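You operate a simulated robot arm through the tools that you are given. There is no shell and no other tool. Be economical: measure what you need, move in short steps, check, and stop when the job is done.

You are at the controls of a simulated two-armed robot. One attempt, no reset.

JOB
Wipe the wide lens, screw its cap on and pack it in the green case.
Fine: use the orange pad and put it back; shut the case.

The check looks at the end state, three seconds after you hand in, the way a careful person would. Anything else that was tipped, shoved, dropped, spilled or broken makes it a failure. A push-on lid holds only when it is set on centred and level and pressed home; a screw cap is set on level and turned clockwise until tight.

ROBOT AND FRAMES
Two 6-joint arms with two-finger parallel grippers on one trunk, on a base that drives. Base frame: it is fixed to the floor where the robot stands at the start and does not move with it; the origin is under the middle of the robot, x ahead of it, y to its left, z up. Readings come in mm, degrees, newtons and seconds.
The left shoulder is at the start at [60, 187, 1147], the right one opposite. With the tool pointing down near the work surface each hand reaches from about 180 to 620 mm from the robot's upright axis, wherever it stands, measured 20 degrees to its own side. Places, roughly: lid of the green case [600, -100, 900]; inside of the green case [600, -100, 800]. Payload 1.57 kg a hand.
Tool frame (each hand has its own): the origin (TCP) lies between the finger pads and is the grasp point; the fingertips stand 30 mm ahead of it; z points along the fingers, y is the line along which they close. Largest opening 110 mm; finger width 24, thickness 12; the body of the gripper, 48 by 112 mm, starts 78 mm behind the TCP.
Orientation is that of the tool frame in the base frame, as [roll, pitch, yaw] about the fixed x, y, z axes, in that order (R = Rz(yaw) Ry(pitch) Rx(roll)). With the fingers straight down and closing along the base's y, the tool's x points along the base's -x, its y along +y and its z along -z.

CONTROLS
- The arms move only by the tool drive_tool. It takes "left_increments", "right_increments" or both (then of equal length, played together; a hand with none holds still); each is a list of rows, each an object of numbers (a shift or turn left out is 0, a gripper value left out holds the last): "dx", "dy", "dz": the shift along the tool's x, y, z in mm; "ax", "ay", "az": the turn, a rotation vector about the tool's x, y, z in degrees; "claw": the gripper command, from -1 (shut) to 1 (fully open), values between in proportion. In form: [{"dx": .., "dy": .., "dz": .., "ax": .., "ay": .., "az": .., "claw": ..}, ...]. A call has 1 to 20 rows; each row shifts and turns the commanded pose from where the row before left it, along the tool's axes as they then stand. Rows are played at 5 a second. More than 50 mm and 8.6 degrees between two rows, or a gripper value outside its range, and nothing of the call is played. Where a pose cannot be reached the arm comes as near as it can. A force on the tool above 90 N (or 10 N above the force at the start of the call, whichever is more), or a blocked arm, ends the call early, and 0.2 s more pass. The fingers move at their own pace (about 153 mm/s each) and stop on an object; they squeeze with about 32 N. The grip force told is the motor's: it shows also when the fingers shut on nothing. Time passes only in rows, and 0.2 s behind the last, so rows that do not move let the fingers close. The reply holds the time, the measured pose of the TCP, the force on the tool along the base axes, the opening and the grip force, in the units named above and with some noise.
- Cameras (640 x 400 px; columns grow to the right, rows downward): "scene" is now at [13.6, 5.4, 1686.7]; the picture's right is [0.06, -1.00, 0.00], its down [-0.79, -0.05, -0.62] and it looks along [0.62, 0.04, -0.79] (base axes); focal length 296 px, centre (320, 200). "left" rides on the left gripper at [-36, 0, -80] in its tool frame; the picture's right is [0.00, -1.00, 0.00], its down [0.97, 0.00, -0.24] and it looks along [0.24, 0.00, 0.97] (tool axes); focal length 218 px, centre (320, 200). "right" rides on the right gripper at [-36, 0, -80] in its tool frame; the picture's right is [0.00, -1.00, 0.00], its down [0.97, 0.00, -0.24] and it looks along [0.24, 0.00, 0.97] (tool axes); focal length 218 px, centre (320, 200). There is no depth. A picture from a camera that has moved, and an enlarged one, comes with that camera's place and axes in the base frame and with its lens.
- capture(camera): a new picture of that camera. The clock stands still meanwhile.
- slide_trunk(by): slides the trunk up (or, below 0, down) by that many mm; the arms and the scene camera ride with it, the base frame stays. It gives what a move gives, with no picture.
- drive_base(legs): drives the robot by 1 to 6 legs, each [ahead, left, turn to the left] in mm, mm and degrees, along the robot's own axes; the way and the turn of a leg run together, so that a leg with both is an arc; at most 1500 mm and 180 degrees a leg. The arms and the cameras ride along, it lands a little off, and it stops where it bumps. It gives what a move gives.
- turn_head(pan, tilt): turns the head with the scene camera to pan (to the left, within 86 degrees either way) and tilt (down, from -29 to 69), counted from straight ahead of the robot. It gives what a move gives.
- inspect(camera, box): a new picture of the part [left, top, right, bottom] of that camera's present view, enlarged. The clock stands still meanwhile.
- close_job(): hands the job in; it is judged then, once.

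Work in short steps. Places have to be worked out from the pictures, the camera data and where the tool is seen: move nearer, look again, correct. Check each grasp and each placing, and mend what went wrong. You have 120 turns and 92 pictures in all, those below and enlarged ones among them. Open the grippers and draw the arms clear of the work before you hand the job in, unless the task says otherwise; then end with one line.

The tools are called after ">>>" by a JSON object that holds its "api" and its "payload". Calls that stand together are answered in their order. drive_tool: Moves the arms, as the interface text tells. Its arguments: {"type":"object","properties":{"left_increments":{"type":"array"},"right_increments":{"type":"array"}},"required":[]} The other tools are called the same way: slide_trunk (by) slides the trunk up or down; drive_base (legs) drives the base; turn_head (pan, tilt) turns the head that bears the scene camera; capture (camera) takes a picture; inspect (camera, box) takes an enlarged picture of a part of a camera's view; close_job () hands the job in.

At the start:

```text
t: 0.0
left_eef_pos: [461.6, 192.0, 1222.5]
left_ee_rot: [179.9, 0.0, 179.9]
left_contact_force: [0.0, 0.0, 0.6]
left_gripper_width: 110.0
left_gripper_force: 0.0
right_eef_pos: [464.9, -248.5, 1164.7]
right_ee_rot: [-179.9, -0.1, -180.0]
right_contact_force: [-0.2, 0.4, -0.1]
right_gripper_width: 110.2
right_gripper_force: 0.1
trunk travel left (down, up): [-775.0, 215.0]
robot x, y, heading: [-2.1, -0.6, -0.0]
head pan, tilt: [3.4, 52.0]
```

scene: 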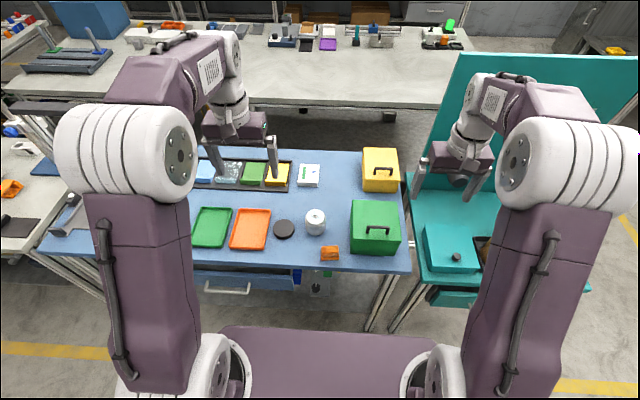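
right: 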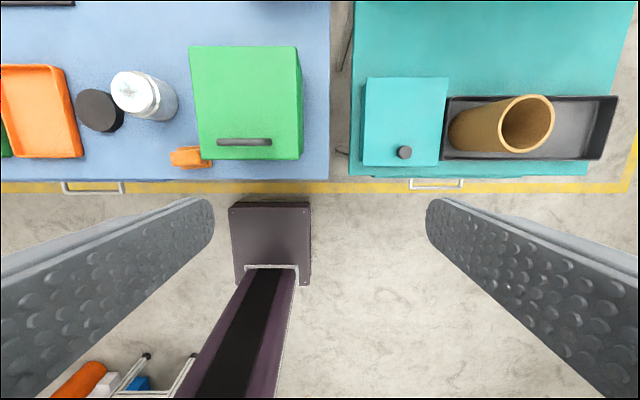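
left: 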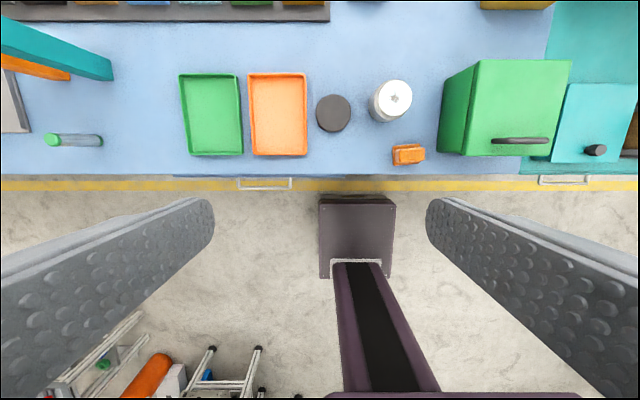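

I start by enlarging the work area to identify the lens, cap, pad and case.

>>> {"api": "inspect", "payload": {"camera": "scene", "box": [180, 140, 420, 290]}}

>>> {"api": "inspect", "payload": {"camera": "left", "box": [300, 40, 620, 200]}}

```text
2.67 times, centred on (300, 215) of scene
camera zoom: at [13.6, 5.4, 1686.7], right [0.06, -1.0, 0.0], down [-0.79, -0.05, -0.62], along [0.62, 0.04, -0.79], focal length 790 px, centre (373, 160)
```

zoom: 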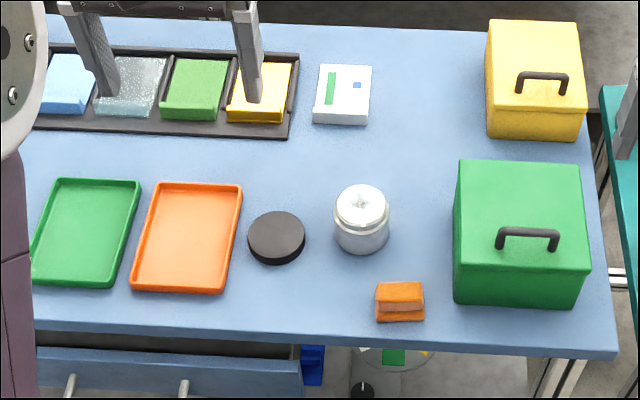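

```text
2.00 times, centred on (460, 120) of left
camera zoom: at [496.9, 192.3, 1301.8], right [0.0, -1.0, 0.0], down [-0.97, 0.0, 0.24], along [-0.24, 0.0, -0.97], focal length 436 px, centre (40, 360)
```

zoom: 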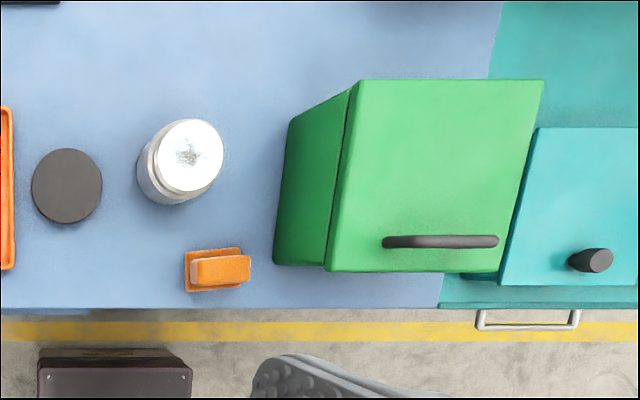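

The silver cylinder with a smudge on its glass looks like the lens, the dark disc its cap, and the orange block the pad. I move the left hand nearer for a better view of lens and pad, and the right hand nearer the case.

>>> {"api": "drive_tool", "payload": {"left_increments": [{"dy": -35, "dz": 25, "dx": -8}, {"dy": -35, "dz": 30, "dx": -8}, {"dy": -35, "dz": 30, "dx": -8}, {"dy": -35, "dz": 30, "dx": -8}, {"dz": 30}, {}], "right_increments": [{"dy": 10, "dx": 10}, {"dy": 20, "dx": 10}, {"dy": 20, "dx": 10}, {"dy": 20}, {"dy": 10}, {}]}}

>>> {"api": "capture", "payload": {"camera": "left"}}

>>> {"api": "capture", "payload": {"camera": "right"}}

>>> {"api": "capture", "payload": {"camera": "scene"}}

```text
t: 1.4
left_eef_pos: [491.3, 51.0, 1077.4]
left_ee_rot: [-180.0, 0.0, 180.0]
left_contact_force: [-0.3, -0.1, -0.2]
left_gripper_width: 109.8
left_gripper_force: 0.1
right_eef_pos: [432.7, -168.4, 1165.3]
right_ee_rot: [-180.0, 0.0, 180.0]
right_contact_force: [-0.4, -0.3, 0.0]
right_gripper_width: 110.0
right_gripper_force: 0.1
trunk travel left (down, up): [-775.0, 215.0]
robot x, y, heading: [0.9, -0.4, 0.2]
head pan, tilt: [3.4, 52.0]
```

```text
86 pictures are left
camera left: at [528.0, 52.2, 1156.8], right [0.0, -1.0, 0.0], down [-0.97, 0.0, 0.24], along [-0.24, 0.0, -0.97], focal length 218 px, centre (320, 200)
```

left: 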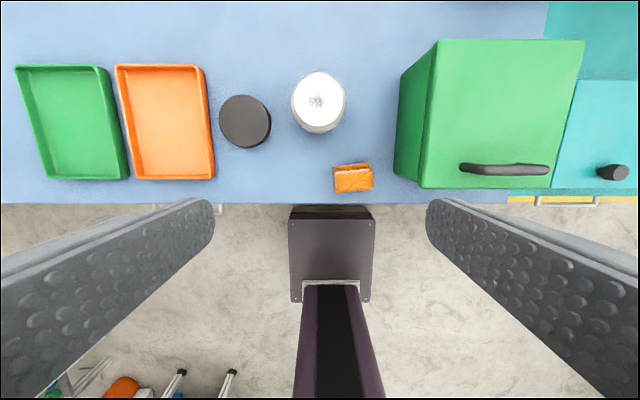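

```text
85 pictures are left
camera right: at [470.4, -167.8, 1246.2], right [0.0, -1.0, 0.0], down [-0.97, 0.0, 0.24], along [-0.24, 0.0, -0.97], focal length 218 px, centre (320, 200)
```

right: 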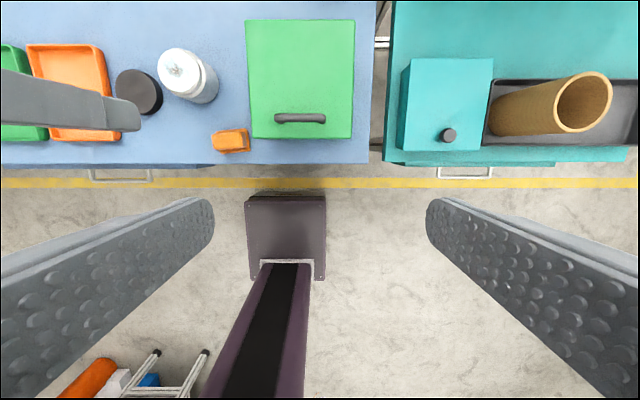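

```text
84 pictures are left
camera scene: at [12.9, 5.5, 1686.7], right [0.06, -1.0, 0.0], down [-0.79, -0.05, -0.62], along [0.62, 0.04, -0.79], focal length 296 px, centre (320, 200)
```

scene: 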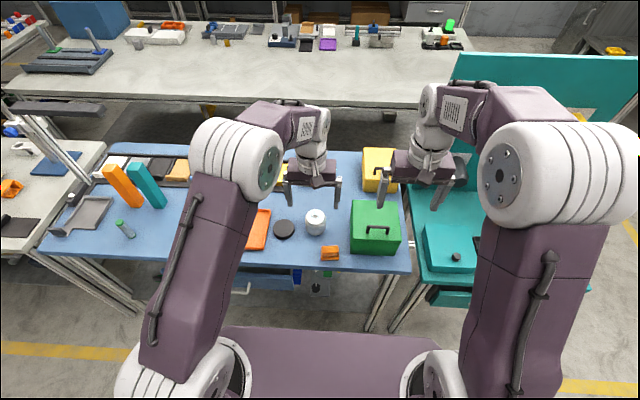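

Triangulated: lens top about (589, 54, 861), cap (564, 163), pad (480, 2), case handle (506, -140, 929), lid x 482–636, y -216…-60. I look at enlargements of pad, lens and case for details.

>>> {"api": "inspect", "payload": {"camera": "left", "box": [210, 50, 410, 210]}}

>>> {"api": "inspect", "payload": {"camera": "scene", "box": [270, 180, 430, 280]}}

```text
2.50 times, centred on (310, 130) of left
camera zoom: at [528.0, 52.2, 1156.8], right [0.0, -1.0, 0.0], down [-0.97, 0.0, 0.24], along [-0.24, 0.0, -0.97], focal length 546 px, centre (345, 375)
```

zoom: 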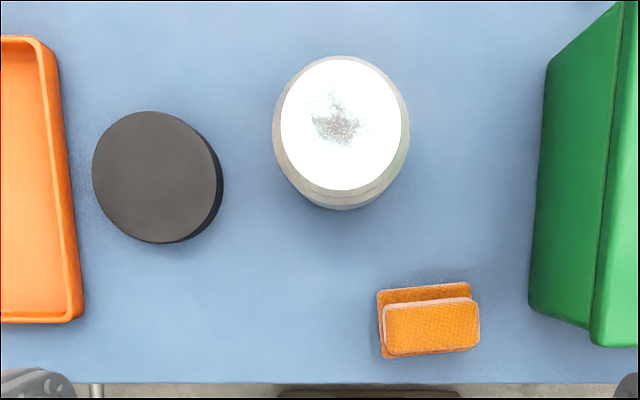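

```text
4.00 times, centred on (350, 230) of scene
camera zoom: at [12.9, 5.5, 1686.7], right [0.06, -1.0, 0.0], down [-0.79, -0.05, -0.62], along [0.62, 0.04, -0.79], focal length 1186 px, centre (200, 80)
```

zoom: 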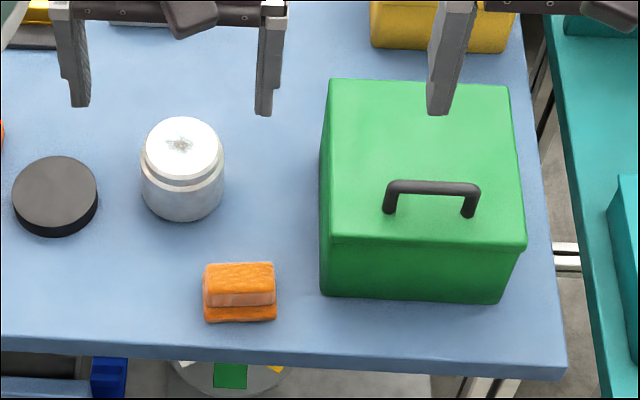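

The pad is a plate with a grip block on top. Lens is at the edge of reach, so I'd like to drive a bit forward; I look down first to judge clearance.

>>> {"api": "turn_head", "payload": {"pan": 0, "tilt": 69}}

>>> {"api": "capture", "payload": {"camera": "scene"}}

```text
t: 2.2
left_eef_pos: [493.1, 51.9, 1077.1]
left_ee_rot: [-180.0, 0.0, 180.0]
left_contact_force: [0.9, 0.0, 0.0]
left_gripper_width: 110.1
left_gripper_force: 0.0
right_eef_pos: [433.8, -168.0, 1165.8]
right_ee_rot: [179.9, 0.1, 180.0]
right_contact_force: [0.1, -0.3, -0.8]
right_gripper_width: 109.8
right_gripper_force: 0.0
trunk travel left (down, up): [-775.0, 215.0]
robot x, y, heading: [-2.6, -2.2, 0.2]
head pan, tilt: [0.0, 68.8]
```

```text
81 pictures are left
camera scene: at [-5.3, 0.7, 1667.4], right [0.0, -1.0, 0.0], down [-0.93, 0.0, -0.36], along [0.36, 0.0, -0.93], focal length 296 px, centre (320, 200)
```

scene: 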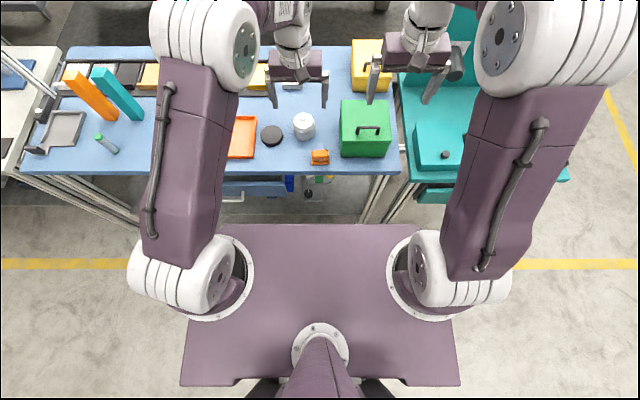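

The plate the arms sit on is well above the table and the low foot ends at x≈200, so 100 mm ahead is clear. I drive ahead, and tilt the head to see the work.

>>> {"api": "drive_base", "payload": {"legs": [[100, 0, 0]]}}

>>> {"api": "turn_head", "payload": {"pan": 0, "tilt": 60}}

>>> {"api": "capture", "payload": {"camera": "left"}}

```text
t: 3.4
left_eef_pos: [592.3, 50.5, 1077.2]
left_ee_rot: [180.0, 0.1, -179.9]
left_contact_force: [-0.2, 0.5, 0.0]
left_gripper_width: 110.3
left_gripper_force: 0.1
right_eef_pos: [532.0, -169.2, 1166.5]
right_ee_rot: [180.0, 0.2, -179.9]
right_contact_force: [0.4, 0.6, 0.3]
right_gripper_width: 109.8
right_gripper_force: 0.0
trunk travel left (down, up): [-775.0, 215.0]
robot x, y, heading: [100.8, 0.5, 0.1]
head pan, tilt: [0.0, 68.8]
```

```text
t: 4.0
left_eef_pos: [595.0, 51.2, 1076.4]
left_ee_rot: [180.0, -0.2, 179.9]
left_contact_force: [1.0, -0.6, -0.7]
left_gripper_width: 109.9
left_gripper_force: 0.0
right_eef_pos: [534.9, -168.2, 1163.8]
right_ee_rot: [180.0, -0.2, -179.9]
right_contact_force: [-0.5, 0.6, -0.5]
right_gripper_width: 110.0
right_gripper_force: 0.1
trunk travel left (down, up): [-775.0, 215.0]
robot x, y, heading: [100.9, -0.9, -0.1]
head pan, tilt: [0.0, 60.0]
```

```text
80 pictures are left
camera left: at [630.2, 52.2, 1156.4], right [0.0, -1.0, 0.0], down [-0.97, 0.0, 0.24], along [-0.24, 0.0, -0.97], focal length 218 px, centre (320, 200)
```

left: 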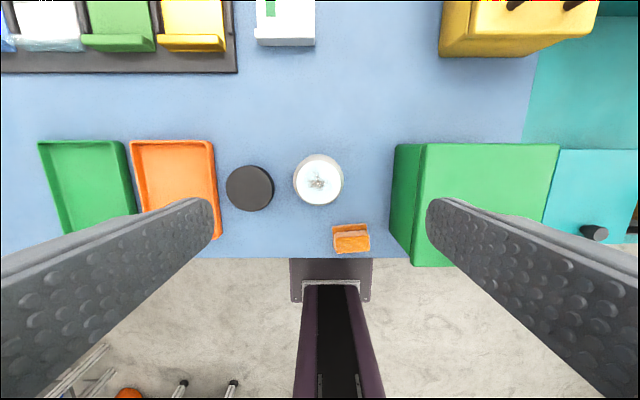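

Everything agrees. I take the left hand over the pad at (478, 2), half way down, and look.

>>> {"api": "drive_tool", "payload": {"left_increments": [{"dx": 30, "dy": -12}, {"dx": 30, "dy": -12}, {"dx": 30, "dy": -13}, {"dx": 27, "dy": -12}, {"dz": 35}, {"dz": 40}, {"dz": 40}, {"dz": 35}, {}]}}

>>> {"api": "capture", "payload": {"camera": "left"}}

>>> {"api": "capture", "payload": {"camera": "scene"}}

```text
t: 6.0
left_eef_pos: [475.6, 2.2, 926.2]
left_ee_rot: [-180.0, 0.1, -180.0]
left_contact_force: [0.3, -0.4, -0.3]
left_gripper_width: 110.1
left_gripper_force: 0.2
right_eef_pos: [534.1, -168.2, 1165.0]
right_ee_rot: [180.0, 0.0, 180.0]
right_contact_force: [-0.2, -0.5, -0.8]
right_gripper_width: 110.0
right_gripper_force: 0.1
trunk travel left (down, up): [-775.0, 215.0]
robot x, y, heading: [98.3, -0.0, -0.1]
head pan, tilt: [0.0, 60.0]
```

```text
79 pictures are left
camera left: at [511.7, 3.3, 1005.6], right [0.0, -1.0, 0.0], down [-0.97, 0.0, 0.24], along [-0.24, 0.0, -0.97], focal length 218 px, centre (320, 200)
```

left: 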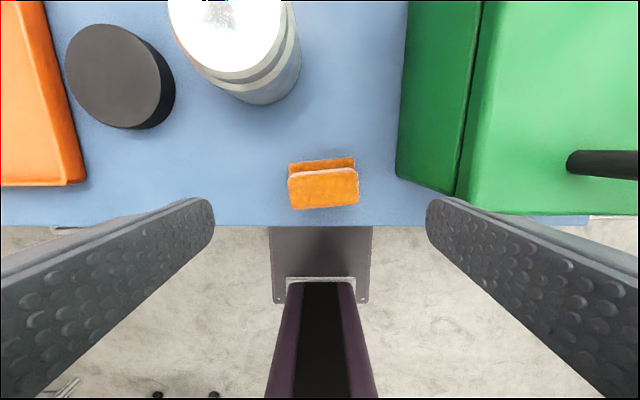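

```text
78 pictures are left
camera scene: at [105.5, 0.9, 1676.7], right [0.0, -1.0, 0.0], down [-0.87, 0.0, -0.5], along [0.5, 0.0, -0.87], focal length 296 px, centre (320, 200)
```

scene: 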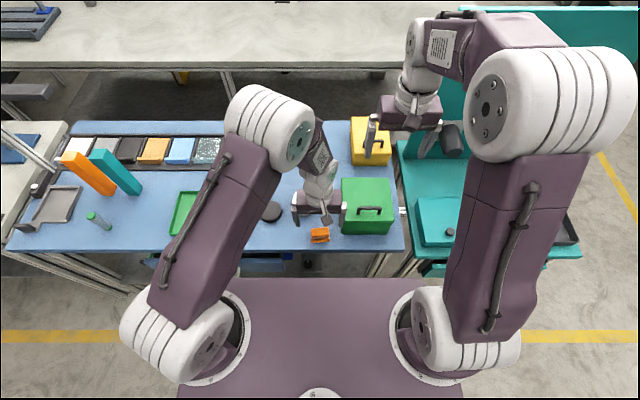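

Pad grip block is centred at about (477.6, 0.5), ~57 wide. The case is close on the right, so I narrow the fingers to 80 mm before going down.

>>> {"api": "drive_tool", "payload": {"left_increments": [{"dx": -2, "dy": -1.5, "claw": 0.45}, {}, {"dz": 30}, {"dz": 30}, {"dz": 22}, {}]}}

>>> {"api": "capture", "payload": {"camera": "left"}}

```text
t: 7.5
left_eef_pos: [478.3, 1.7, 844.9]
left_ee_rot: [-180.0, 0.0, 179.9]
left_contact_force: [0.2, 0.3, 0.4]
left_gripper_width: 79.7
left_gripper_force: 0.0
right_eef_pos: [534.1, -168.0, 1166.8]
right_ee_rot: [-180.0, 0.0, 180.0]
right_contact_force: [0.0, 0.3, -1.5]
right_gripper_width: 110.0
right_gripper_force: 0.1
trunk travel left (down, up): [-775.0, 215.0]
robot x, y, heading: [103.6, -4.0, -0.1]
head pan, tilt: [0.0, 60.0]
```

```text
77 pictures are left
camera left: at [513.2, 1.4, 924.6], right [0.0, -1.0, 0.0], down [-0.97, 0.0, 0.24], along [-0.24, 0.0, -0.97], focal length 218 px, centre (320, 200)
```

left: 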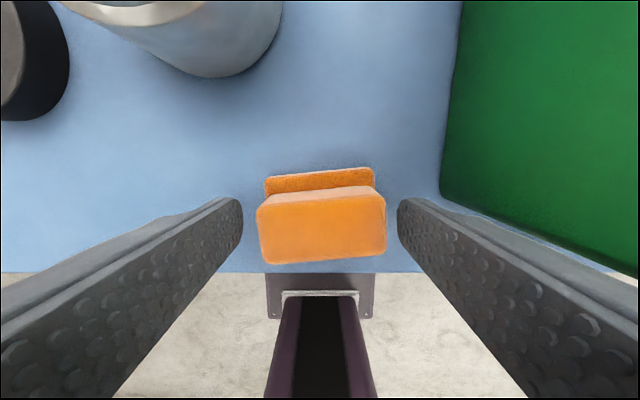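

The pad is turned about 6°; I match that turn and close on it.

>>> {"api": "drive_tool", "payload": {"left_increments": [{"az": -6}, {"dz": 2}, {"claw": -1}, {"claw": -1}, {"claw": -1}, {"claw": -1}]}}

>>> {"api": "capture", "payload": {"camera": "left"}}

```text
t: 8.8
left_eef_pos: [477.4, 1.1, 842.0]
left_ee_rot: [-180.0, 0.1, -174.0]
left_contact_force: [0.4, -0.2, 1.7]
left_gripper_width: 54.7
left_gripper_force: 32.0
right_eef_pos: [534.5, -168.8, 1165.9]
right_ee_rot: [-179.9, 0.0, -179.9]
right_contact_force: [0.8, -0.8, -0.4]
right_gripper_width: 109.9
right_gripper_force: 0.1
trunk travel left (down, up): [-775.0, 215.0]
robot x, y, heading: [100.1, -2.3, -0.0]
head pan, tilt: [0.0, 60.0]
```

```text
76 pictures are left
camera left: at [513.5, 5.3, 922.6], right [0.1, -0.99, 0.0], down [-0.97, -0.1, 0.24], along [-0.24, -0.03, -0.97], focal length 218 px, centre (320, 200)
```

left: 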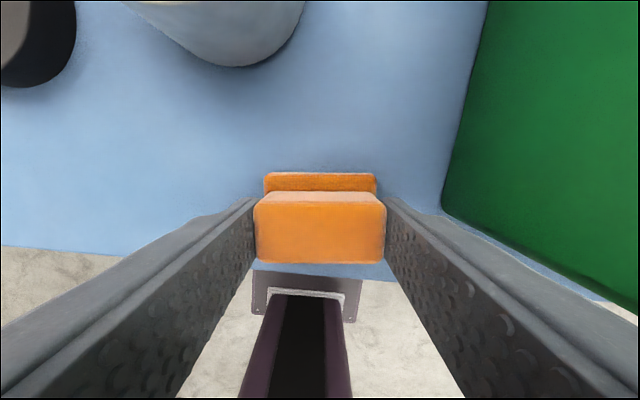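

Gripped (54.7 mm). I lift the pad, carry it over the lens and come down just above the glass.

>>> {"api": "drive_tool", "payload": {"left_increments": [{"dz": -30}, {"dz": -40}, {"dz": -40}, {"dx": -37, "dy": 14}, {"dx": -37, "dy": 14}, {"dx": -38, "dy": 13.5}, {}, {"dz": 20}, {"dz": 10}, {}]}}

>>> {"api": "capture", "payload": {"camera": "left"}}

>>> {"api": "inspect", "payload": {"camera": "scene", "box": [220, 150, 420, 270]}}

```text
t: 11.1
left_eef_pos: [585.7, 53.2, 923.0]
left_ee_rot: [-179.9, 0.1, -174.1]
left_contact_force: [0.2, -0.2, -1.0]
left_gripper_width: 55.2
left_gripper_force: 32.0
right_eef_pos: [534.5, -169.2, 1166.2]
right_ee_rot: [179.9, 0.0, 180.0]
right_contact_force: [0.1, 0.7, -0.6]
right_gripper_width: 110.0
right_gripper_force: 0.1
trunk travel left (down, up): [-775.0, 215.0]
robot x, y, heading: [98.7, 0.6, 0.0]
head pan, tilt: [0.0, 60.0]
```

```text
75 pictures are left
camera left: at [620.5, 58.2, 1003.0], right [0.1, -0.99, 0.0], down [-0.97, -0.1, 0.24], along [-0.24, -0.03, -0.97], focal length 218 px, centre (320, 200)
```

left: 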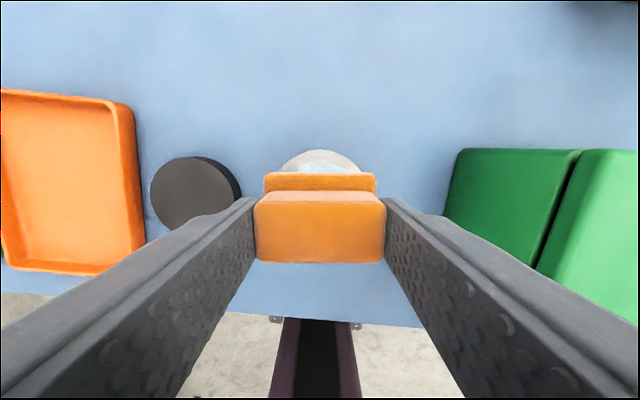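

```text
3.20 times, centred on (320, 210) of scene
camera zoom: at [105.6, 0.7, 1676.7], right [0.0, -1.0, 0.0], down [-0.87, 0.0, -0.5], along [0.5, 0.0, -0.87], focal length 948 px, centre (320, 168)
```

zoom: 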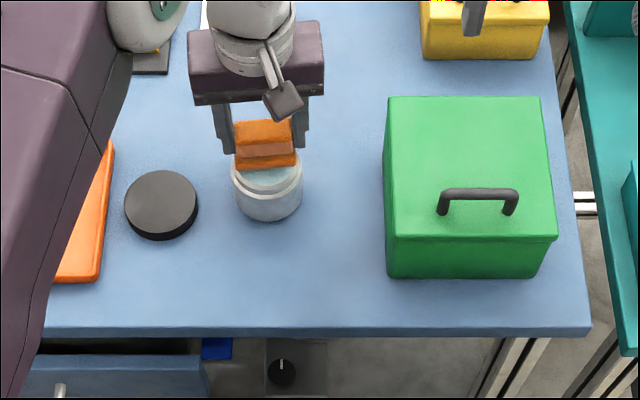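

Pad is ~20 mm above the glass and centred sideways. I lower in small steps and watch the force.

>>> {"api": "drive_tool", "payload": {"left_increments": [{"dz": 6}, {"dz": 5}, {"dz": 4}, {}]}}

>>> {"api": "drive_tool", "payload": {"left_increments": [{"dz": 2}, {"dz": 2}, {}]}}

```text
t: 12.1
left_eef_pos: [585.0, 54.3, 910.3]
left_ee_rot: [-179.9, 0.3, -174.0]
left_contact_force: [1.9, 2.7, 21.5]
left_gripper_width: 54.9
left_gripper_force: 31.6
right_eef_pos: [531.5, -168.2, 1166.7]
right_ee_rot: [-180.0, 0.1, 179.9]
right_contact_force: [-0.4, -0.4, -0.2]
right_gripper_width: 110.1
right_gripper_force: 0.0
trunk travel left (down, up): [-775.0, 215.0]
robot x, y, heading: [101.7, 0.0, 0.2]
head pan, tilt: [0.0, 60.0]
```

```text
t: 12.8
left_eef_pos: [585.6, 53.8, 908.5]
left_ee_rot: [-179.8, 0.8, -174.1]
left_contact_force: [6.9, 6.0, 58.1]
left_gripper_width: 54.9
left_gripper_force: 32.1
right_eef_pos: [529.1, -168.3, 1167.8]
right_ee_rot: [180.0, 0.2, 180.0]
right_contact_force: [0.1, -0.2, 0.3]
right_gripper_width: 109.6
right_gripper_force: 0.1
trunk travel left (down, up): [-775.0, 215.0]
robot x, y, heading: [102.8, -3.5, 0.1]
head pan, tilt: [0.0, 60.0]
```

Contact at TCP z≈909; pressing is now too hard, so I ease back to a light touch.

>>> {"api": "drive_tool", "payload": {"left_increments": [{"dz": -4}, {}]}}

```text
t: 13.4
left_eef_pos: [584.6, 53.7, 907.4]
left_ee_rot: [-180.0, 0.2, -174.0]
left_contact_force: [7.6, 3.3, 33.1]
left_gripper_width: 55.0
left_gripper_force: 31.6
right_eef_pos: [532.3, -169.0, 1166.1]
right_ee_rot: [180.0, 0.1, -180.0]
right_contact_force: [0.9, -0.2, -0.3]
right_gripper_width: 110.1
right_gripper_force: 0.1
trunk travel left (down, up): [-775.0, 215.0]
robot x, y, heading: [101.9, 0.3, -0.1]
head pan, tilt: [0.0, 60.0]
```

Still 33 N, so I ease 2 mm more and then wipe with short strokes.

>>> {"api": "drive_tool", "payload": {"left_increments": [{"dz": -2}, {}]}}

```text
t: 14.1
left_eef_pos: [584.9, 54.0, 909.8]
left_ee_rot: [180.0, -0.1, -174.0]
left_contact_force: [3.4, -1.6, 13.5]
left_gripper_width: 55.0
left_gripper_force: 31.9
right_eef_pos: [533.3, -168.4, 1166.0]
right_ee_rot: [-180.0, 0.1, -180.0]
right_contact_force: [0.1, 0.0, 0.3]
right_gripper_width: 110.0
right_gripper_force: 0.1
trunk travel left (down, up): [-775.0, 215.0]
robot x, y, heading: [105.0, -3.2, -0.2]
head pan, tilt: [0.0, 60.0]
```

13.5 N is a fair wiping pressure. I wipe with small strokes in x and y and finish at the centre.

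>>> {"api": "drive_tool", "payload": {"left_increments": [{"dx": 8}, {"dx": 8}, {"dx": -8}, {"dx": -8}, {"dx": -8}, {"dx": -8}, {"dx": 8}, {"dx": 8}, {"dy": 8}, {"dy": 4}, {"dy": -8}, {"dy": -8}, {"dy": -8}, {"dy": 8}, {"dy": 4}, {"dx": 8}, {"dx": -8}, {}]}}

>>> {"api": "drive_tool", "payload": {"left_increments": [{"dz": -15}, {"dz": -35}, {"dx": 40}, {"dx": 40}, {}]}}

>>> {"api": "capture", "payload": {"camera": "left"}}

```text
t: 17.9
left_eef_pos: [586.0, 54.2, 909.8]
left_ee_rot: [180.0, 0.0, -173.9]
left_contact_force: [0.2, -0.3, 0.3]
left_gripper_width: 54.7
left_gripper_force: 31.4
right_eef_pos: [534.4, -167.0, 1165.5]
right_ee_rot: [180.0, 0.1, 179.9]
right_contact_force: [0.3, -0.2, -0.5]
right_gripper_width: 110.0
right_gripper_force: 0.0
trunk travel left (down, up): [-775.0, 215.0]
robot x, y, heading: [101.8, -2.0, -0.1]
head pan, tilt: [0.0, 60.0]
```

```text
t: 19.1
left_eef_pos: [505.5, 45.9, 958.5]
left_ee_rot: [-180.0, 0.0, -174.0]
left_contact_force: [1.1, -0.7, -0.9]
left_gripper_width: 54.8
left_gripper_force: 31.9
right_eef_pos: [535.6, -167.6, 1164.6]
right_ee_rot: [-180.0, 0.0, 180.0]
right_contact_force: [0.3, 0.3, 0.5]
right_gripper_width: 110.0
right_gripper_force: 0.1
trunk travel left (down, up): [-775.0, 215.0]
robot x, y, heading: [101.6, -1.8, 0.1]
head pan, tilt: [0.0, 60.0]
```

```text
73 pictures are left
camera left: at [541.8, 50.5, 1039.1], right [0.1, -0.99, 0.0], down [-0.97, -0.1, 0.24], along [-0.24, -0.03, -0.97], focal length 218 px, centre (320, 200)
```

left: 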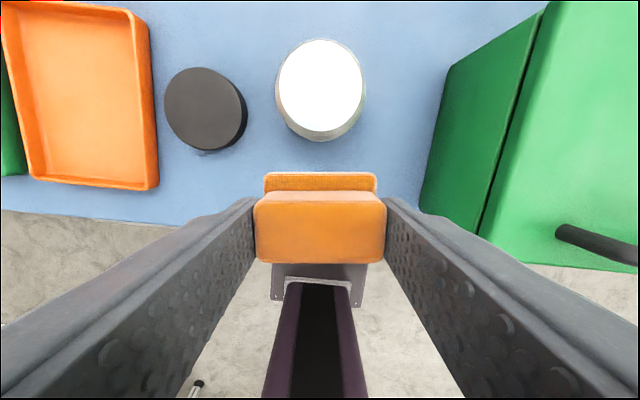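

The smudge seems gone; I enlarge to be sure.

>>> {"api": "inspect", "payload": {"camera": "left", "box": [260, 20, 380, 150]}}

```text
3.08 times, centred on (320, 85) of left
camera zoom: at [541.8, 50.5, 1039.1], right [0.1, -0.99, 0.0], down [-0.97, -0.1, 0.24], along [-0.24, -0.03, -0.97], focal length 672 px, centre (320, 554)
```

zoom: 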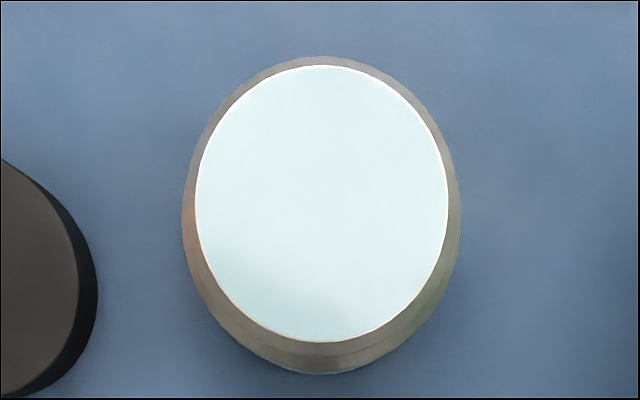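

Glass is clean. Now I take the pad back to where it stood (TCP 478, 1.3, 842).

>>> {"api": "drive_tool", "payload": {"left_increments": [{"dx": 16, "dy": -21}, {"dx": 16, "dy": -20.5}, {"dz": 40}, {"dz": 40}, {"dz": 25}, {"dz": 5}, {"dz": 3}, {}]}}

```text
t: 20.9
left_eef_pos: [479.1, -0.1, 846.5]
left_ee_rot: [-179.9, 0.0, -174.1]
left_contact_force: [-0.7, 0.6, 0.0]
left_gripper_width: 55.3
left_gripper_force: 32.4
right_eef_pos: [534.6, -168.9, 1165.7]
right_ee_rot: [-180.0, 0.0, -180.0]
right_contact_force: [0.6, 0.7, 0.0]
right_gripper_width: 109.8
right_gripper_force: 0.0
trunk travel left (down, up): [-775.0, 215.0]
robot x, y, heading: [103.7, 0.6, 0.1]
head pan, tilt: [0.0, 60.0]
```

No contact yet; a few mm more down to touch.

>>> {"api": "drive_tool", "payload": {"left_increments": [{"dz": 1.5}, {"dz": 1.5}, {}]}}

```text
t: 21.6
left_eef_pos: [478.8, 0.1, 843.1]
left_ee_rot: [180.0, 0.0, -174.0]
left_contact_force: [-0.7, -0.6, -1.4]
left_gripper_width: 55.0
left_gripper_force: 31.8
right_eef_pos: [534.1, -168.5, 1165.7]
right_ee_rot: [180.0, -0.1, -180.0]
right_contact_force: [-0.3, -0.6, -0.3]
right_gripper_width: 110.1
right_gripper_force: 0.0
trunk travel left (down, up): [-775.0, 215.0]
robot x, y, heading: [100.3, -0.4, 0.1]
head pan, tilt: [0.0, 60.0]
```

>>> {"api": "drive_tool", "payload": {"left_increments": [{"dz": 1}, {"dz": 1}, {}]}}

```text
t: 22.4
left_eef_pos: [479.3, 1.6, 841.5]
left_ee_rot: [-179.9, 0.1, -174.0]
left_contact_force: [-0.1, 1.2, 0.3]
left_gripper_width: 54.9
left_gripper_force: 32.6
right_eef_pos: [534.9, -168.1, 1165.4]
right_ee_rot: [180.0, 0.0, -180.0]
right_contact_force: [-0.3, -0.7, 0.3]
right_gripper_width: 110.2
right_gripper_force: 0.0
trunk travel left (down, up): [-775.0, 215.0]
robot x, y, heading: [97.4, 0.3, -0.2]
head pan, tilt: [0.0, 60.0]
```

Essentially at the original height; one more mm, open to 80 mm and rise.

>>> {"api": "drive_tool", "payload": {"left_increments": [{"dz": 1}, {}, {"claw": 0.45}, {"claw": 0.45}, {"dz": -30}, {"dz": -40}, {"dz": -40}, {"dz": -20}, {}]}}

>>> {"api": "capture", "payload": {"camera": "left"}}

```text
t: 24.4
left_eef_pos: [479.6, 0.7, 970.9]
left_ee_rot: [-180.0, 0.0, -173.9]
left_contact_force: [0.8, 0.5, 0.3]
left_gripper_width: 79.6
left_gripper_force: 0.0
right_eef_pos: [533.4, -168.2, 1164.5]
right_ee_rot: [-180.0, 0.0, -180.0]
right_contact_force: [0.2, -1.3, -0.5]
right_gripper_width: 110.1
right_gripper_force: 0.0
trunk travel left (down, up): [-775.0, 215.0]
robot x, y, heading: [103.0, 1.2, 0.1]
head pan, tilt: [0.0, 60.0]
```

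```text
71 pictures are left
camera left: at [513.8, 5.4, 1051.2], right [0.1, -0.99, 0.0], down [-0.97, -0.1, 0.24], along [-0.24, -0.02, -0.97], focal length 218 px, centre (320, 200)
```

left: 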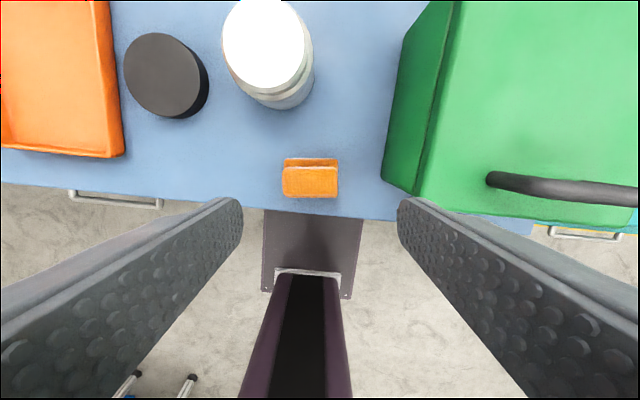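

Pad is back in place. Next the cap: left hand goes above it at (565, 163), fingers open, yaw straightened.

>>> {"api": "drive_tool", "payload": {"left_increments": [{"az": 6, "claw": 1}, {"dx": -22, "dy": 40}, {"dx": -22, "dy": 41}, {"dx": -21, "dy": 41}, {"dx": -21, "dy": 41}, {"dz": 30}, {"dz": 20}, {}]}}

>>> {"api": "capture", "payload": {"camera": "left"}}

```text
t: 26.2
left_eef_pos: [564.4, 163.9, 919.6]
left_ee_rot: [180.0, 0.0, -180.0]
left_contact_force: [-0.2, -0.3, 0.5]
left_gripper_width: 109.8
left_gripper_force: 0.1
right_eef_pos: [534.1, -167.4, 1166.1]
right_ee_rot: [-179.9, 0.1, -179.9]
right_contact_force: [0.3, 0.0, -0.2]
right_gripper_width: 110.0
right_gripper_force: 0.1
trunk travel left (down, up): [-775.0, 215.0]
robot x, y, heading: [98.2, 3.0, -0.2]
head pan, tilt: [0.0, 60.0]
```

```text
70 pictures are left
camera left: at [599.5, 165.1, 1000.8], right [0.0, -1.0, 0.0], down [-0.97, 0.0, 0.24], along [-0.24, 0.0, -0.97], focal length 218 px, centre (320, 200)
```

left: 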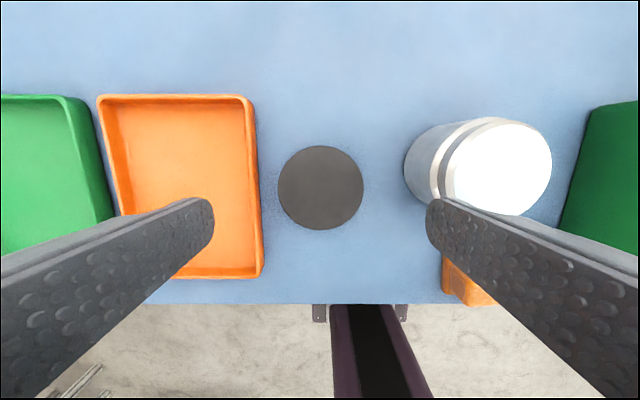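

Cap centre (565, 164.7), about 72.6 wide and ~22 high. The orange tray is near, so I turn the hand 60° to have the fingers clear front and back, narrow a bit and come down.

>>> {"api": "drive_tool", "payload": {"left_increments": [{"az": -8.5, "claw": 0.8}, {"az": -8.5}, {"az": -8.5}, {"az": -8.5}, {"az": -8.5}, {"az": -8.5}, {"az": -8.5}, {}, {"dz": 30}, {"dz": 20}, {}]}}

>>> {"api": "capture", "payload": {"camera": "left"}}

```text
t: 28.6
left_eef_pos: [564.4, 163.9, 870.7]
left_ee_rot: [-180.0, -0.1, -120.6]
left_contact_force: [-0.7, -0.1, -0.1]
left_gripper_width: 99.2
left_gripper_force: 0.1
right_eef_pos: [533.7, -168.0, 1165.9]
right_ee_rot: [179.9, 0.0, -180.0]
right_contact_force: [-0.7, -0.5, 0.8]
right_gripper_width: 110.1
right_gripper_force: 0.0
trunk travel left (down, up): [-775.0, 215.0]
robot x, y, heading: [100.4, -0.6, -0.0]
head pan, tilt: [0.0, 60.0]
```

```text
69 pictures are left
camera left: at [582.0, 195.5, 951.3], right [0.86, -0.51, 0.0], down [-0.49, -0.84, 0.24], along [-0.12, -0.21, -0.97], focal length 218 px, centre (320, 200)
```

left: 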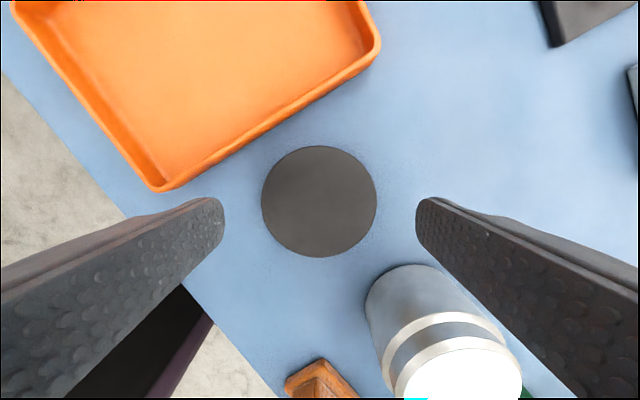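

Cap is nearly centred; I shift 3 mm, go down to TCP z 840 and close.

>>> {"api": "drive_tool", "payload": {"left_increments": [{"dx": -3}, {"dz": 16}, {"dz": 14}, {}, {"claw": -1}, {"claw": -1}, {"claw": -1}, {}]}}

>>> {"api": "capture", "payload": {"camera": "left"}}

```text
t: 30.4
left_eef_pos: [566.4, 167.3, 839.9]
left_ee_rot: [180.0, 0.0, -120.5]
left_contact_force: [-0.4, -0.2, -0.8]
left_gripper_width: 72.2
left_gripper_force: 32.0
right_eef_pos: [534.3, -168.9, 1163.8]
right_ee_rot: [179.9, -0.1, -180.0]
right_contact_force: [-0.2, 0.5, -0.3]
right_gripper_width: 109.8
right_gripper_force: 0.0
trunk travel left (down, up): [-775.0, 215.0]
robot x, y, heading: [98.1, 2.8, -0.2]
head pan, tilt: [0.0, 60.0]
```

```text
68 pictures are left
camera left: at [584.1, 198.9, 920.2], right [0.86, -0.51, 0.0], down [-0.49, -0.84, 0.24], along [-0.12, -0.21, -0.97], focal length 218 px, centre (320, 200)
```

left: 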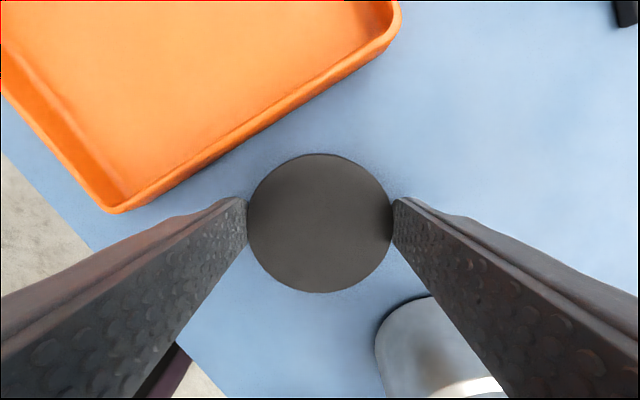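

Cap held well (72.2 mm, centred). I lift it and move part of the way so the lens shows clear beyond the cap, for exact alignment.

>>> {"api": "drive_tool", "payload": {"left_increments": [{"dz": -30}, {"dz": -40}, {"dz": -50}, {"dy": -36, "dx": 10}, {"dy": -37.3, "dx": 13.1}, {}]}}

>>> {"api": "capture", "payload": {"camera": "left"}}

>>> {"api": "inspect", "payload": {"camera": "right", "box": [40, 60, 280, 210]}}

```text
t: 31.9
left_eef_pos: [617.4, 109.4, 960.8]
left_ee_rot: [-179.9, 0.0, -120.6]
left_contact_force: [0.4, 0.5, -0.4]
left_gripper_width: 72.1
left_gripper_force: 32.1
right_eef_pos: [534.3, -167.9, 1165.1]
right_ee_rot: [180.0, 0.1, 180.0]
right_contact_force: [-0.5, -0.7, -0.5]
right_gripper_width: 110.1
right_gripper_force: 0.1
trunk travel left (down, up): [-775.0, 215.0]
robot x, y, heading: [98.2, -0.6, 0.2]
head pan, tilt: [0.0, 60.0]
```

```text
67 pictures are left
camera left: at [635.1, 141.4, 1040.7], right [0.86, -0.51, 0.0], down [-0.49, -0.84, 0.24], along [-0.12, -0.21, -0.97], focal length 218 px, centre (320, 200)
```

left: 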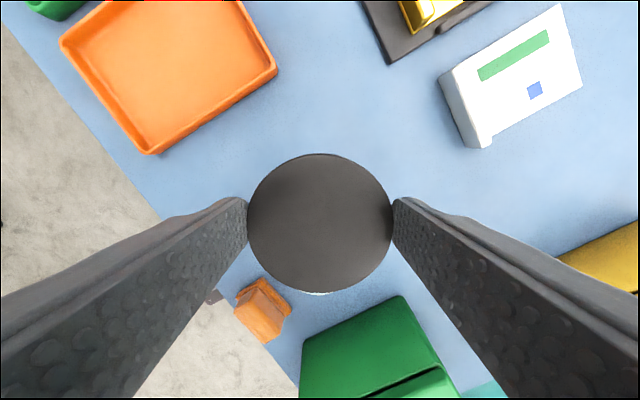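

```text
2.67 times, centred on (160, 135) of right
camera zoom: at [570.6, -167.4, 1246.6], right [0.0, -1.0, 0.0], down [-0.97, 0.0, 0.24], along [-0.24, 0.0, -0.97], focal length 582 px, centre (747, 373)
```

zoom: 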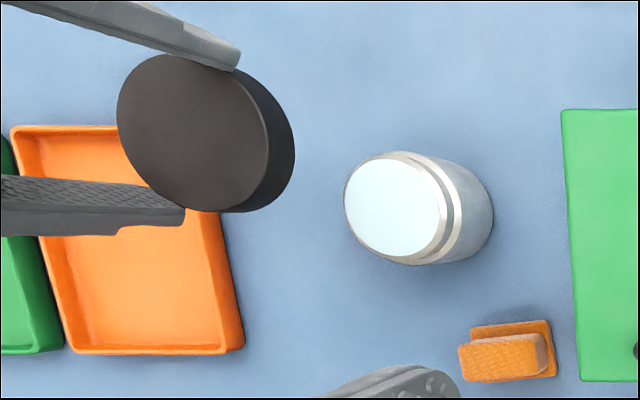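

The right camera gives the lens top at (584.7, 54.9) and confirms the cap's place. I move the cap directly above and lower to just above the lens.

>>> {"api": "drive_tool", "payload": {"left_increments": [{"dx": 32}, {"dx": 31}, {}, {"dz": 25}, {"dz": 15}, {}]}}

>>> {"api": "inspect", "payload": {"camera": "right", "box": [80, 60, 280, 185]}}

>>> {"api": "inspect", "payload": {"camera": "scene", "box": [240, 150, 400, 250]}}

```text
t: 33.2
left_eef_pos: [585.3, 55.6, 919.8]
left_ee_rot: [180.0, 0.1, -120.5]
left_contact_force: [0.2, -0.4, -0.4]
left_gripper_width: 71.9
left_gripper_force: 32.0
right_eef_pos: [534.3, -168.2, 1165.2]
right_ee_rot: [-180.0, 0.0, 180.0]
right_contact_force: [-0.1, -1.9, 0.2]
right_gripper_width: 110.0
right_gripper_force: 0.1
trunk travel left (down, up): [-775.0, 215.0]
robot x, y, heading: [99.9, -1.0, -0.2]
head pan, tilt: [0.0, 60.0]
```

```text
3.20 times, centred on (180, 122) of right
camera zoom: at [571.6, -167.9, 1246.2], right [0.0, -1.0, 0.0], down [-0.97, 0.0, 0.24], along [-0.24, 0.0, -0.97], focal length 698 px, centre (768, 448)
```

zoom: 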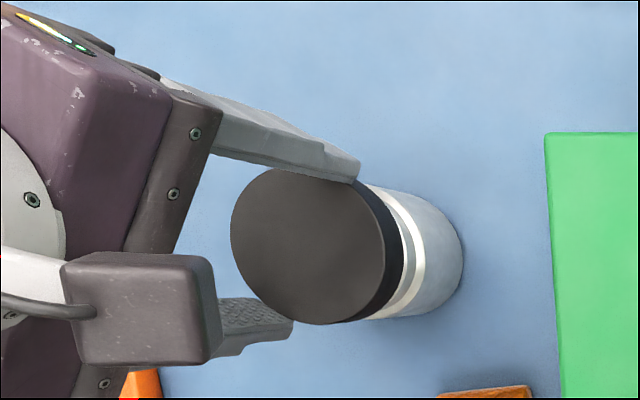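

```text
4.00 times, centred on (320, 200) of scene
camera zoom: at [105.9, 1.2, 1676.7], right [0.0, -1.0, 0.0], down [-0.87, 0.0, -0.5], along [0.5, 0.0, -0.87], focal length 1186 px, centre (320, 200)
```

zoom: 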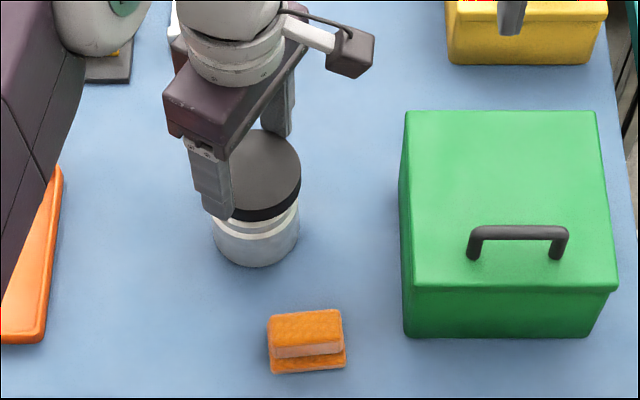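

Well aligned. I lower slowly until the cap seats.

>>> {"api": "drive_tool", "payload": {"left_increments": [{"dz": 5}, {"dz": 4}, {"dz": 3}, {}]}}

>>> {"api": "drive_tool", "payload": {"left_increments": [{"dz": 2}, {"dz": 2}, {}]}}

```text
t: 34.2
left_eef_pos: [586.2, 54.0, 909.6]
left_ee_rot: [180.0, 0.0, -120.5]
left_contact_force: [-1.1, 0.4, -0.3]
left_gripper_width: 71.9
left_gripper_force: 32.0
right_eef_pos: [535.2, -168.1, 1165.3]
right_ee_rot: [179.9, 0.1, 179.9]
right_contact_force: [-0.1, 0.0, -0.1]
right_gripper_width: 110.2
right_gripper_force: 0.0
trunk travel left (down, up): [-775.0, 215.0]
robot x, y, heading: [99.5, 0.3, 0.1]
head pan, tilt: [0.0, 60.0]
```

```text
t: 35.0
left_eef_pos: [585.5, 54.6, 905.1]
left_ee_rot: [-180.0, 0.0, -120.5]
left_contact_force: [-0.5, 1.4, 3.0]
left_gripper_width: 72.0
left_gripper_force: 31.9
right_eef_pos: [534.1, -168.4, 1166.2]
right_ee_rot: [180.0, 0.1, 180.0]
right_contact_force: [0.1, 0.2, -0.2]
right_gripper_width: 110.3
right_gripper_force: 0.2
trunk travel left (down, up): [-775.0, 215.0]
robot x, y, heading: [99.7, -0.5, 0.1]
head pan, tilt: [0.0, 60.0]
```

>>> {"api": "drive_tool", "payload": {"left_increments": [{"dz": 1.5}, {"dz": 1.5}, {}]}}

>>> {"api": "inspect", "payload": {"camera": "right", "box": [80, 60, 280, 185]}}

```text
t: 35.9
left_eef_pos: [586.2, 54.2, 900.8]
left_ee_rot: [-179.9, 0.0, -120.6]
left_contact_force: [-0.5, 2.3, -0.7]
left_gripper_width: 71.9
left_gripper_force: 31.9
right_eef_pos: [534.6, -168.0, 1165.7]
right_ee_rot: [180.0, 0.0, 179.9]
right_contact_force: [-0.6, -0.2, -0.1]
right_gripper_width: 110.1
right_gripper_force: 0.2
trunk travel left (down, up): [-775.0, 215.0]
robot x, y, heading: [99.5, -1.8, 0.2]
head pan, tilt: [0.0, 60.0]
```

```text
3.20 times, centred on (180, 122) of right
camera zoom: at [571.2, -168.0, 1246.2], right [0.0, -1.0, 0.0], down [-0.97, 0.0, 0.24], along [-0.24, 0.0, -0.97], focal length 698 px, centre (768, 448)
```

zoom: 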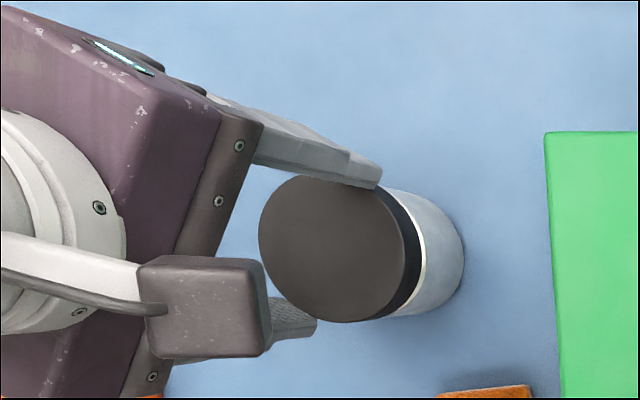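

The cap is slipping over the neck. I go on until it rests.

>>> {"api": "drive_tool", "payload": {"left_increments": [{"dz": 1.5}, {"dz": 1.5}, {}]}}

>>> {"api": "drive_tool", "payload": {"left_increments": [{"dz": 1.5}, {"dz": 1.5}, {}]}}

```text
t: 36.6
left_eef_pos: [584.9, 56.3, 899.0]
left_ee_rot: [-180.0, 0.0, -120.5]
left_contact_force: [-0.5, 2.2, 0.7]
left_gripper_width: 72.1
left_gripper_force: 32.6
right_eef_pos: [534.8, -168.0, 1165.3]
right_ee_rot: [-180.0, 0.0, -180.0]
right_contact_force: [-1.3, -0.5, 0.1]
right_gripper_width: 110.1
right_gripper_force: 0.1
trunk travel left (down, up): [-775.0, 215.0]
robot x, y, heading: [99.7, 1.7, 0.2]
head pan, tilt: [0.0, 60.0]
```

```text
t: 37.5
left_eef_pos: [584.3, 56.1, 898.1]
left_ee_rot: [-179.9, -0.1, -120.5]
left_contact_force: [-0.8, 3.8, 12.1]
left_gripper_width: 72.3
left_gripper_force: 31.7
right_eef_pos: [532.1, -169.0, 1166.8]
right_ee_rot: [-180.0, 0.1, 179.9]
right_contact_force: [0.3, 0.2, -1.0]
right_gripper_width: 109.8
right_gripper_force: 0.1
trunk travel left (down, up): [-775.0, 215.0]
robot x, y, heading: [99.8, -1.0, -0.1]
head pan, tilt: [0.0, 60.0]
```

The cap rests level on the neck at 12 N. I ease off, release it, rise and check it sits level, then straighten the hand.

>>> {"api": "drive_tool", "payload": {"left_increments": [{"dz": -1}, {"claw": 0.8}, {"claw": 0.8}, {"dz": -20}, {"dz": -40}, {"dz": -30}, {"az": 8.5}, {"az": 8.5}, {"az": 8.5}, {"az": 8.5}, {"az": 8.5}, {"az": 8.5}, {"az": 8.5}, {"claw": 1}]}}

>>> {"api": "capture", "payload": {"camera": "left"}}

>>> {"api": "inspect", "payload": {"camera": "right", "box": [80, 60, 280, 185]}}

```text
t: 40.5
left_eef_pos: [584.5, 54.7, 987.5]
left_ee_rot: [-179.9, -0.1, 179.9]
left_contact_force: [-0.4, -0.1, 0.7]
left_gripper_width: 110.0
left_gripper_force: 0.0
right_eef_pos: [534.4, -168.4, 1166.8]
right_ee_rot: [-180.0, -0.1, -180.0]
right_contact_force: [0.7, -1.1, -0.4]
right_gripper_width: 110.1
right_gripper_force: 0.0
trunk travel left (down, up): [-775.0, 215.0]
robot x, y, heading: [102.6, -0.7, 0.1]
head pan, tilt: [0.0, 60.0]
```

```text
62 pictures are left
camera left: at [620.9, 55.6, 1067.1], right [0.0, -1.0, 0.0], down [-0.97, 0.0, 0.24], along [-0.24, 0.0, -0.97], focal length 218 px, centre (320, 200)
```

left: 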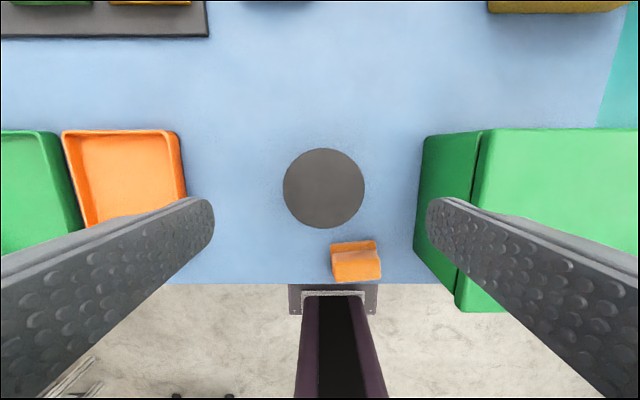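

```text
3.20 times, centred on (180, 122) of right
camera zoom: at [571.6, -168.2, 1246.1], right [0.0, -1.0, 0.0], down [-0.97, 0.0, 0.24], along [-0.24, 0.0, -0.97], focal length 698 px, centre (768, 448)
```

zoom: 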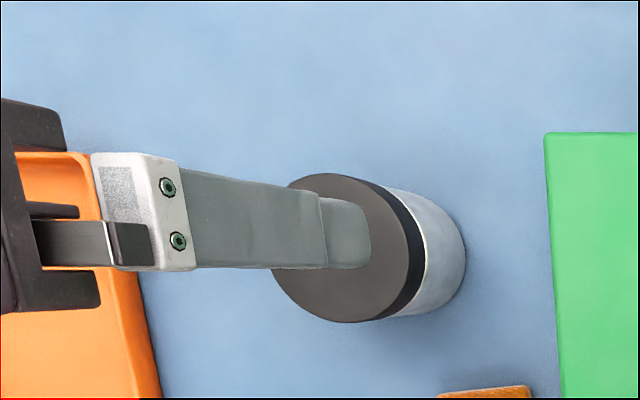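

The cap sits on, level. Now the left hand draws back and tilts 60° so that it points forward to hold the lens body.

>>> {"api": "drive_tool", "payload": {"left_increments": [{"dx": 40}, {"dx": 40}, {"dx": 30}, {"ay": -8.5}, {"ay": -8.5}, {"ay": -8.5}, {"ay": -8.5}, {"ay": -8.5}, {"ay": -8.5}, {"ay": -8.5}, {}]}}

>>> {"api": "capture", "payload": {"camera": "left"}}

>>> {"api": "capture", "payload": {"camera": "scene"}}

```text
t: 42.9
left_eef_pos: [524.5, 21.7, 1052.0]
left_ee_rot: [174.1, 51.7, 176.6]
left_contact_force: [-0.9, 0.4, 1.0]
left_gripper_width: 109.9
left_gripper_force: 0.0
left hand out of reach, approached as far as the arm can: row 5, 6, 8, 9, 10
right_eef_pos: [535.2, -168.7, 1164.7]
right_ee_rot: [-180.0, 0.0, 179.9]
right_contact_force: [-0.2, -0.9, 0.1]
right_gripper_width: 110.0
right_gripper_force: 0.0
trunk travel left (down, up): [-775.0, 215.0]
robot x, y, heading: [98.5, 0.5, -0.0]
head pan, tilt: [0.0, 60.0]
```

```text
60 pictures are left
camera left: at [483.8, 17.0, 1130.2], right [0.02, -1.0, -0.06], down [-0.79, 0.03, -0.61], along [0.61, 0.06, -0.79], focal length 218 px, centre (320, 200)
```

left: 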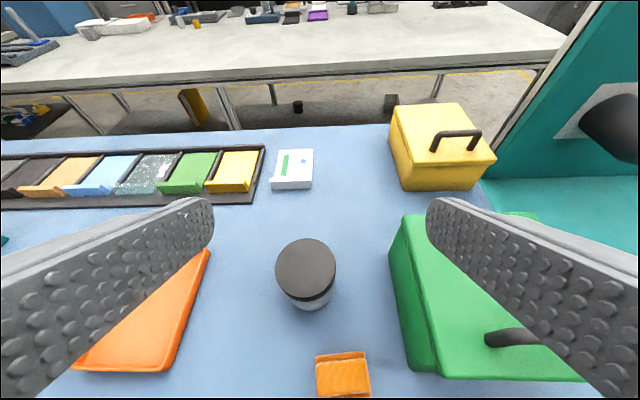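

```text
59 pictures are left
camera scene: at [106.2, 1.1, 1676.7], right [0.0, -1.0, 0.0], down [-0.87, 0.0, -0.5], along [0.5, 0.0, -0.87], focal length 296 px, centre (320, 200)
```

scene: 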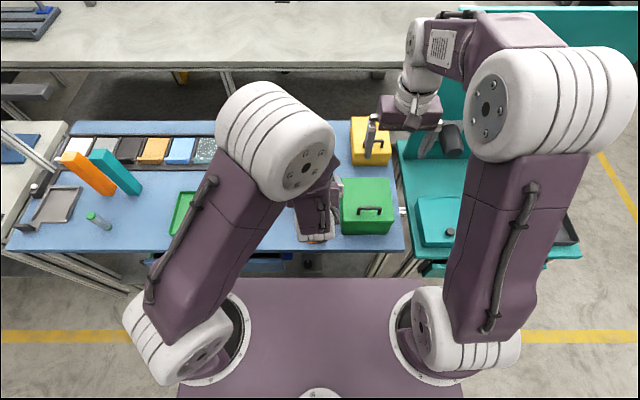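

At that close-in spot the tilted pose is just out of reach. I shift forward ~70 mm, where it should be reachable, and read the pose.

>>> {"api": "drive_tool", "payload": {"left_increments": [{"dz": 30, "dx": -18}, {"dz": 30, "dx": -18}, {}]}}

```text
t: 43.6
left_eef_pos: [594.0, 23.9, 1043.0]
left_ee_rot: [175.0, 52.0, 176.8]
left_contact_force: [1.0, 0.1, -0.1]
left_gripper_width: 109.9
left_gripper_force: 0.0
right_eef_pos: [533.2, -168.6, 1165.9]
right_ee_rot: [-180.0, 0.1, 180.0]
right_contact_force: [-1.0, -0.2, -0.9]
right_gripper_width: 109.9
right_gripper_force: 0.1
trunk travel left (down, up): [-775.0, 215.0]
robot x, y, heading: [99.7, -3.0, 0.0]
head pan, tilt: [0.0, 60.0]
```

The pose continues from the measured one, tilt is now 52°, which will do. I straighten the small twist and go down to a pre-grasp spot in front of the lens.

>>> {"api": "drive_tool", "payload": {"left_increments": [{"ax": 2.5, "az": -2, "dy": 15}, {"dy": 15, "dx": 20, "dz": -40}, {"dx": 26, "dz": -20}, {}]}}

```text
t: 44.6
left_eef_pos: [540.6, 32.0, 1079.4]
left_ee_rot: [179.6, 51.7, 179.8]
left_contact_force: [0.3, 0.1, 0.7]
left_gripper_width: 110.0
left_gripper_force: 0.1
left hand out of reach, approached as far as the arm can: row 1, 2, 3
right_eef_pos: [535.7, -168.1, 1164.1]
right_ee_rot: [-179.9, -0.1, 180.0]
right_contact_force: [0.3, 0.0, -0.2]
right_gripper_width: 109.9
right_gripper_force: 0.1
trunk travel left (down, up): [-775.0, 215.0]
robot x, y, heading: [99.6, 2.3, -0.2]
head pan, tilt: [0.0, 60.0]
```

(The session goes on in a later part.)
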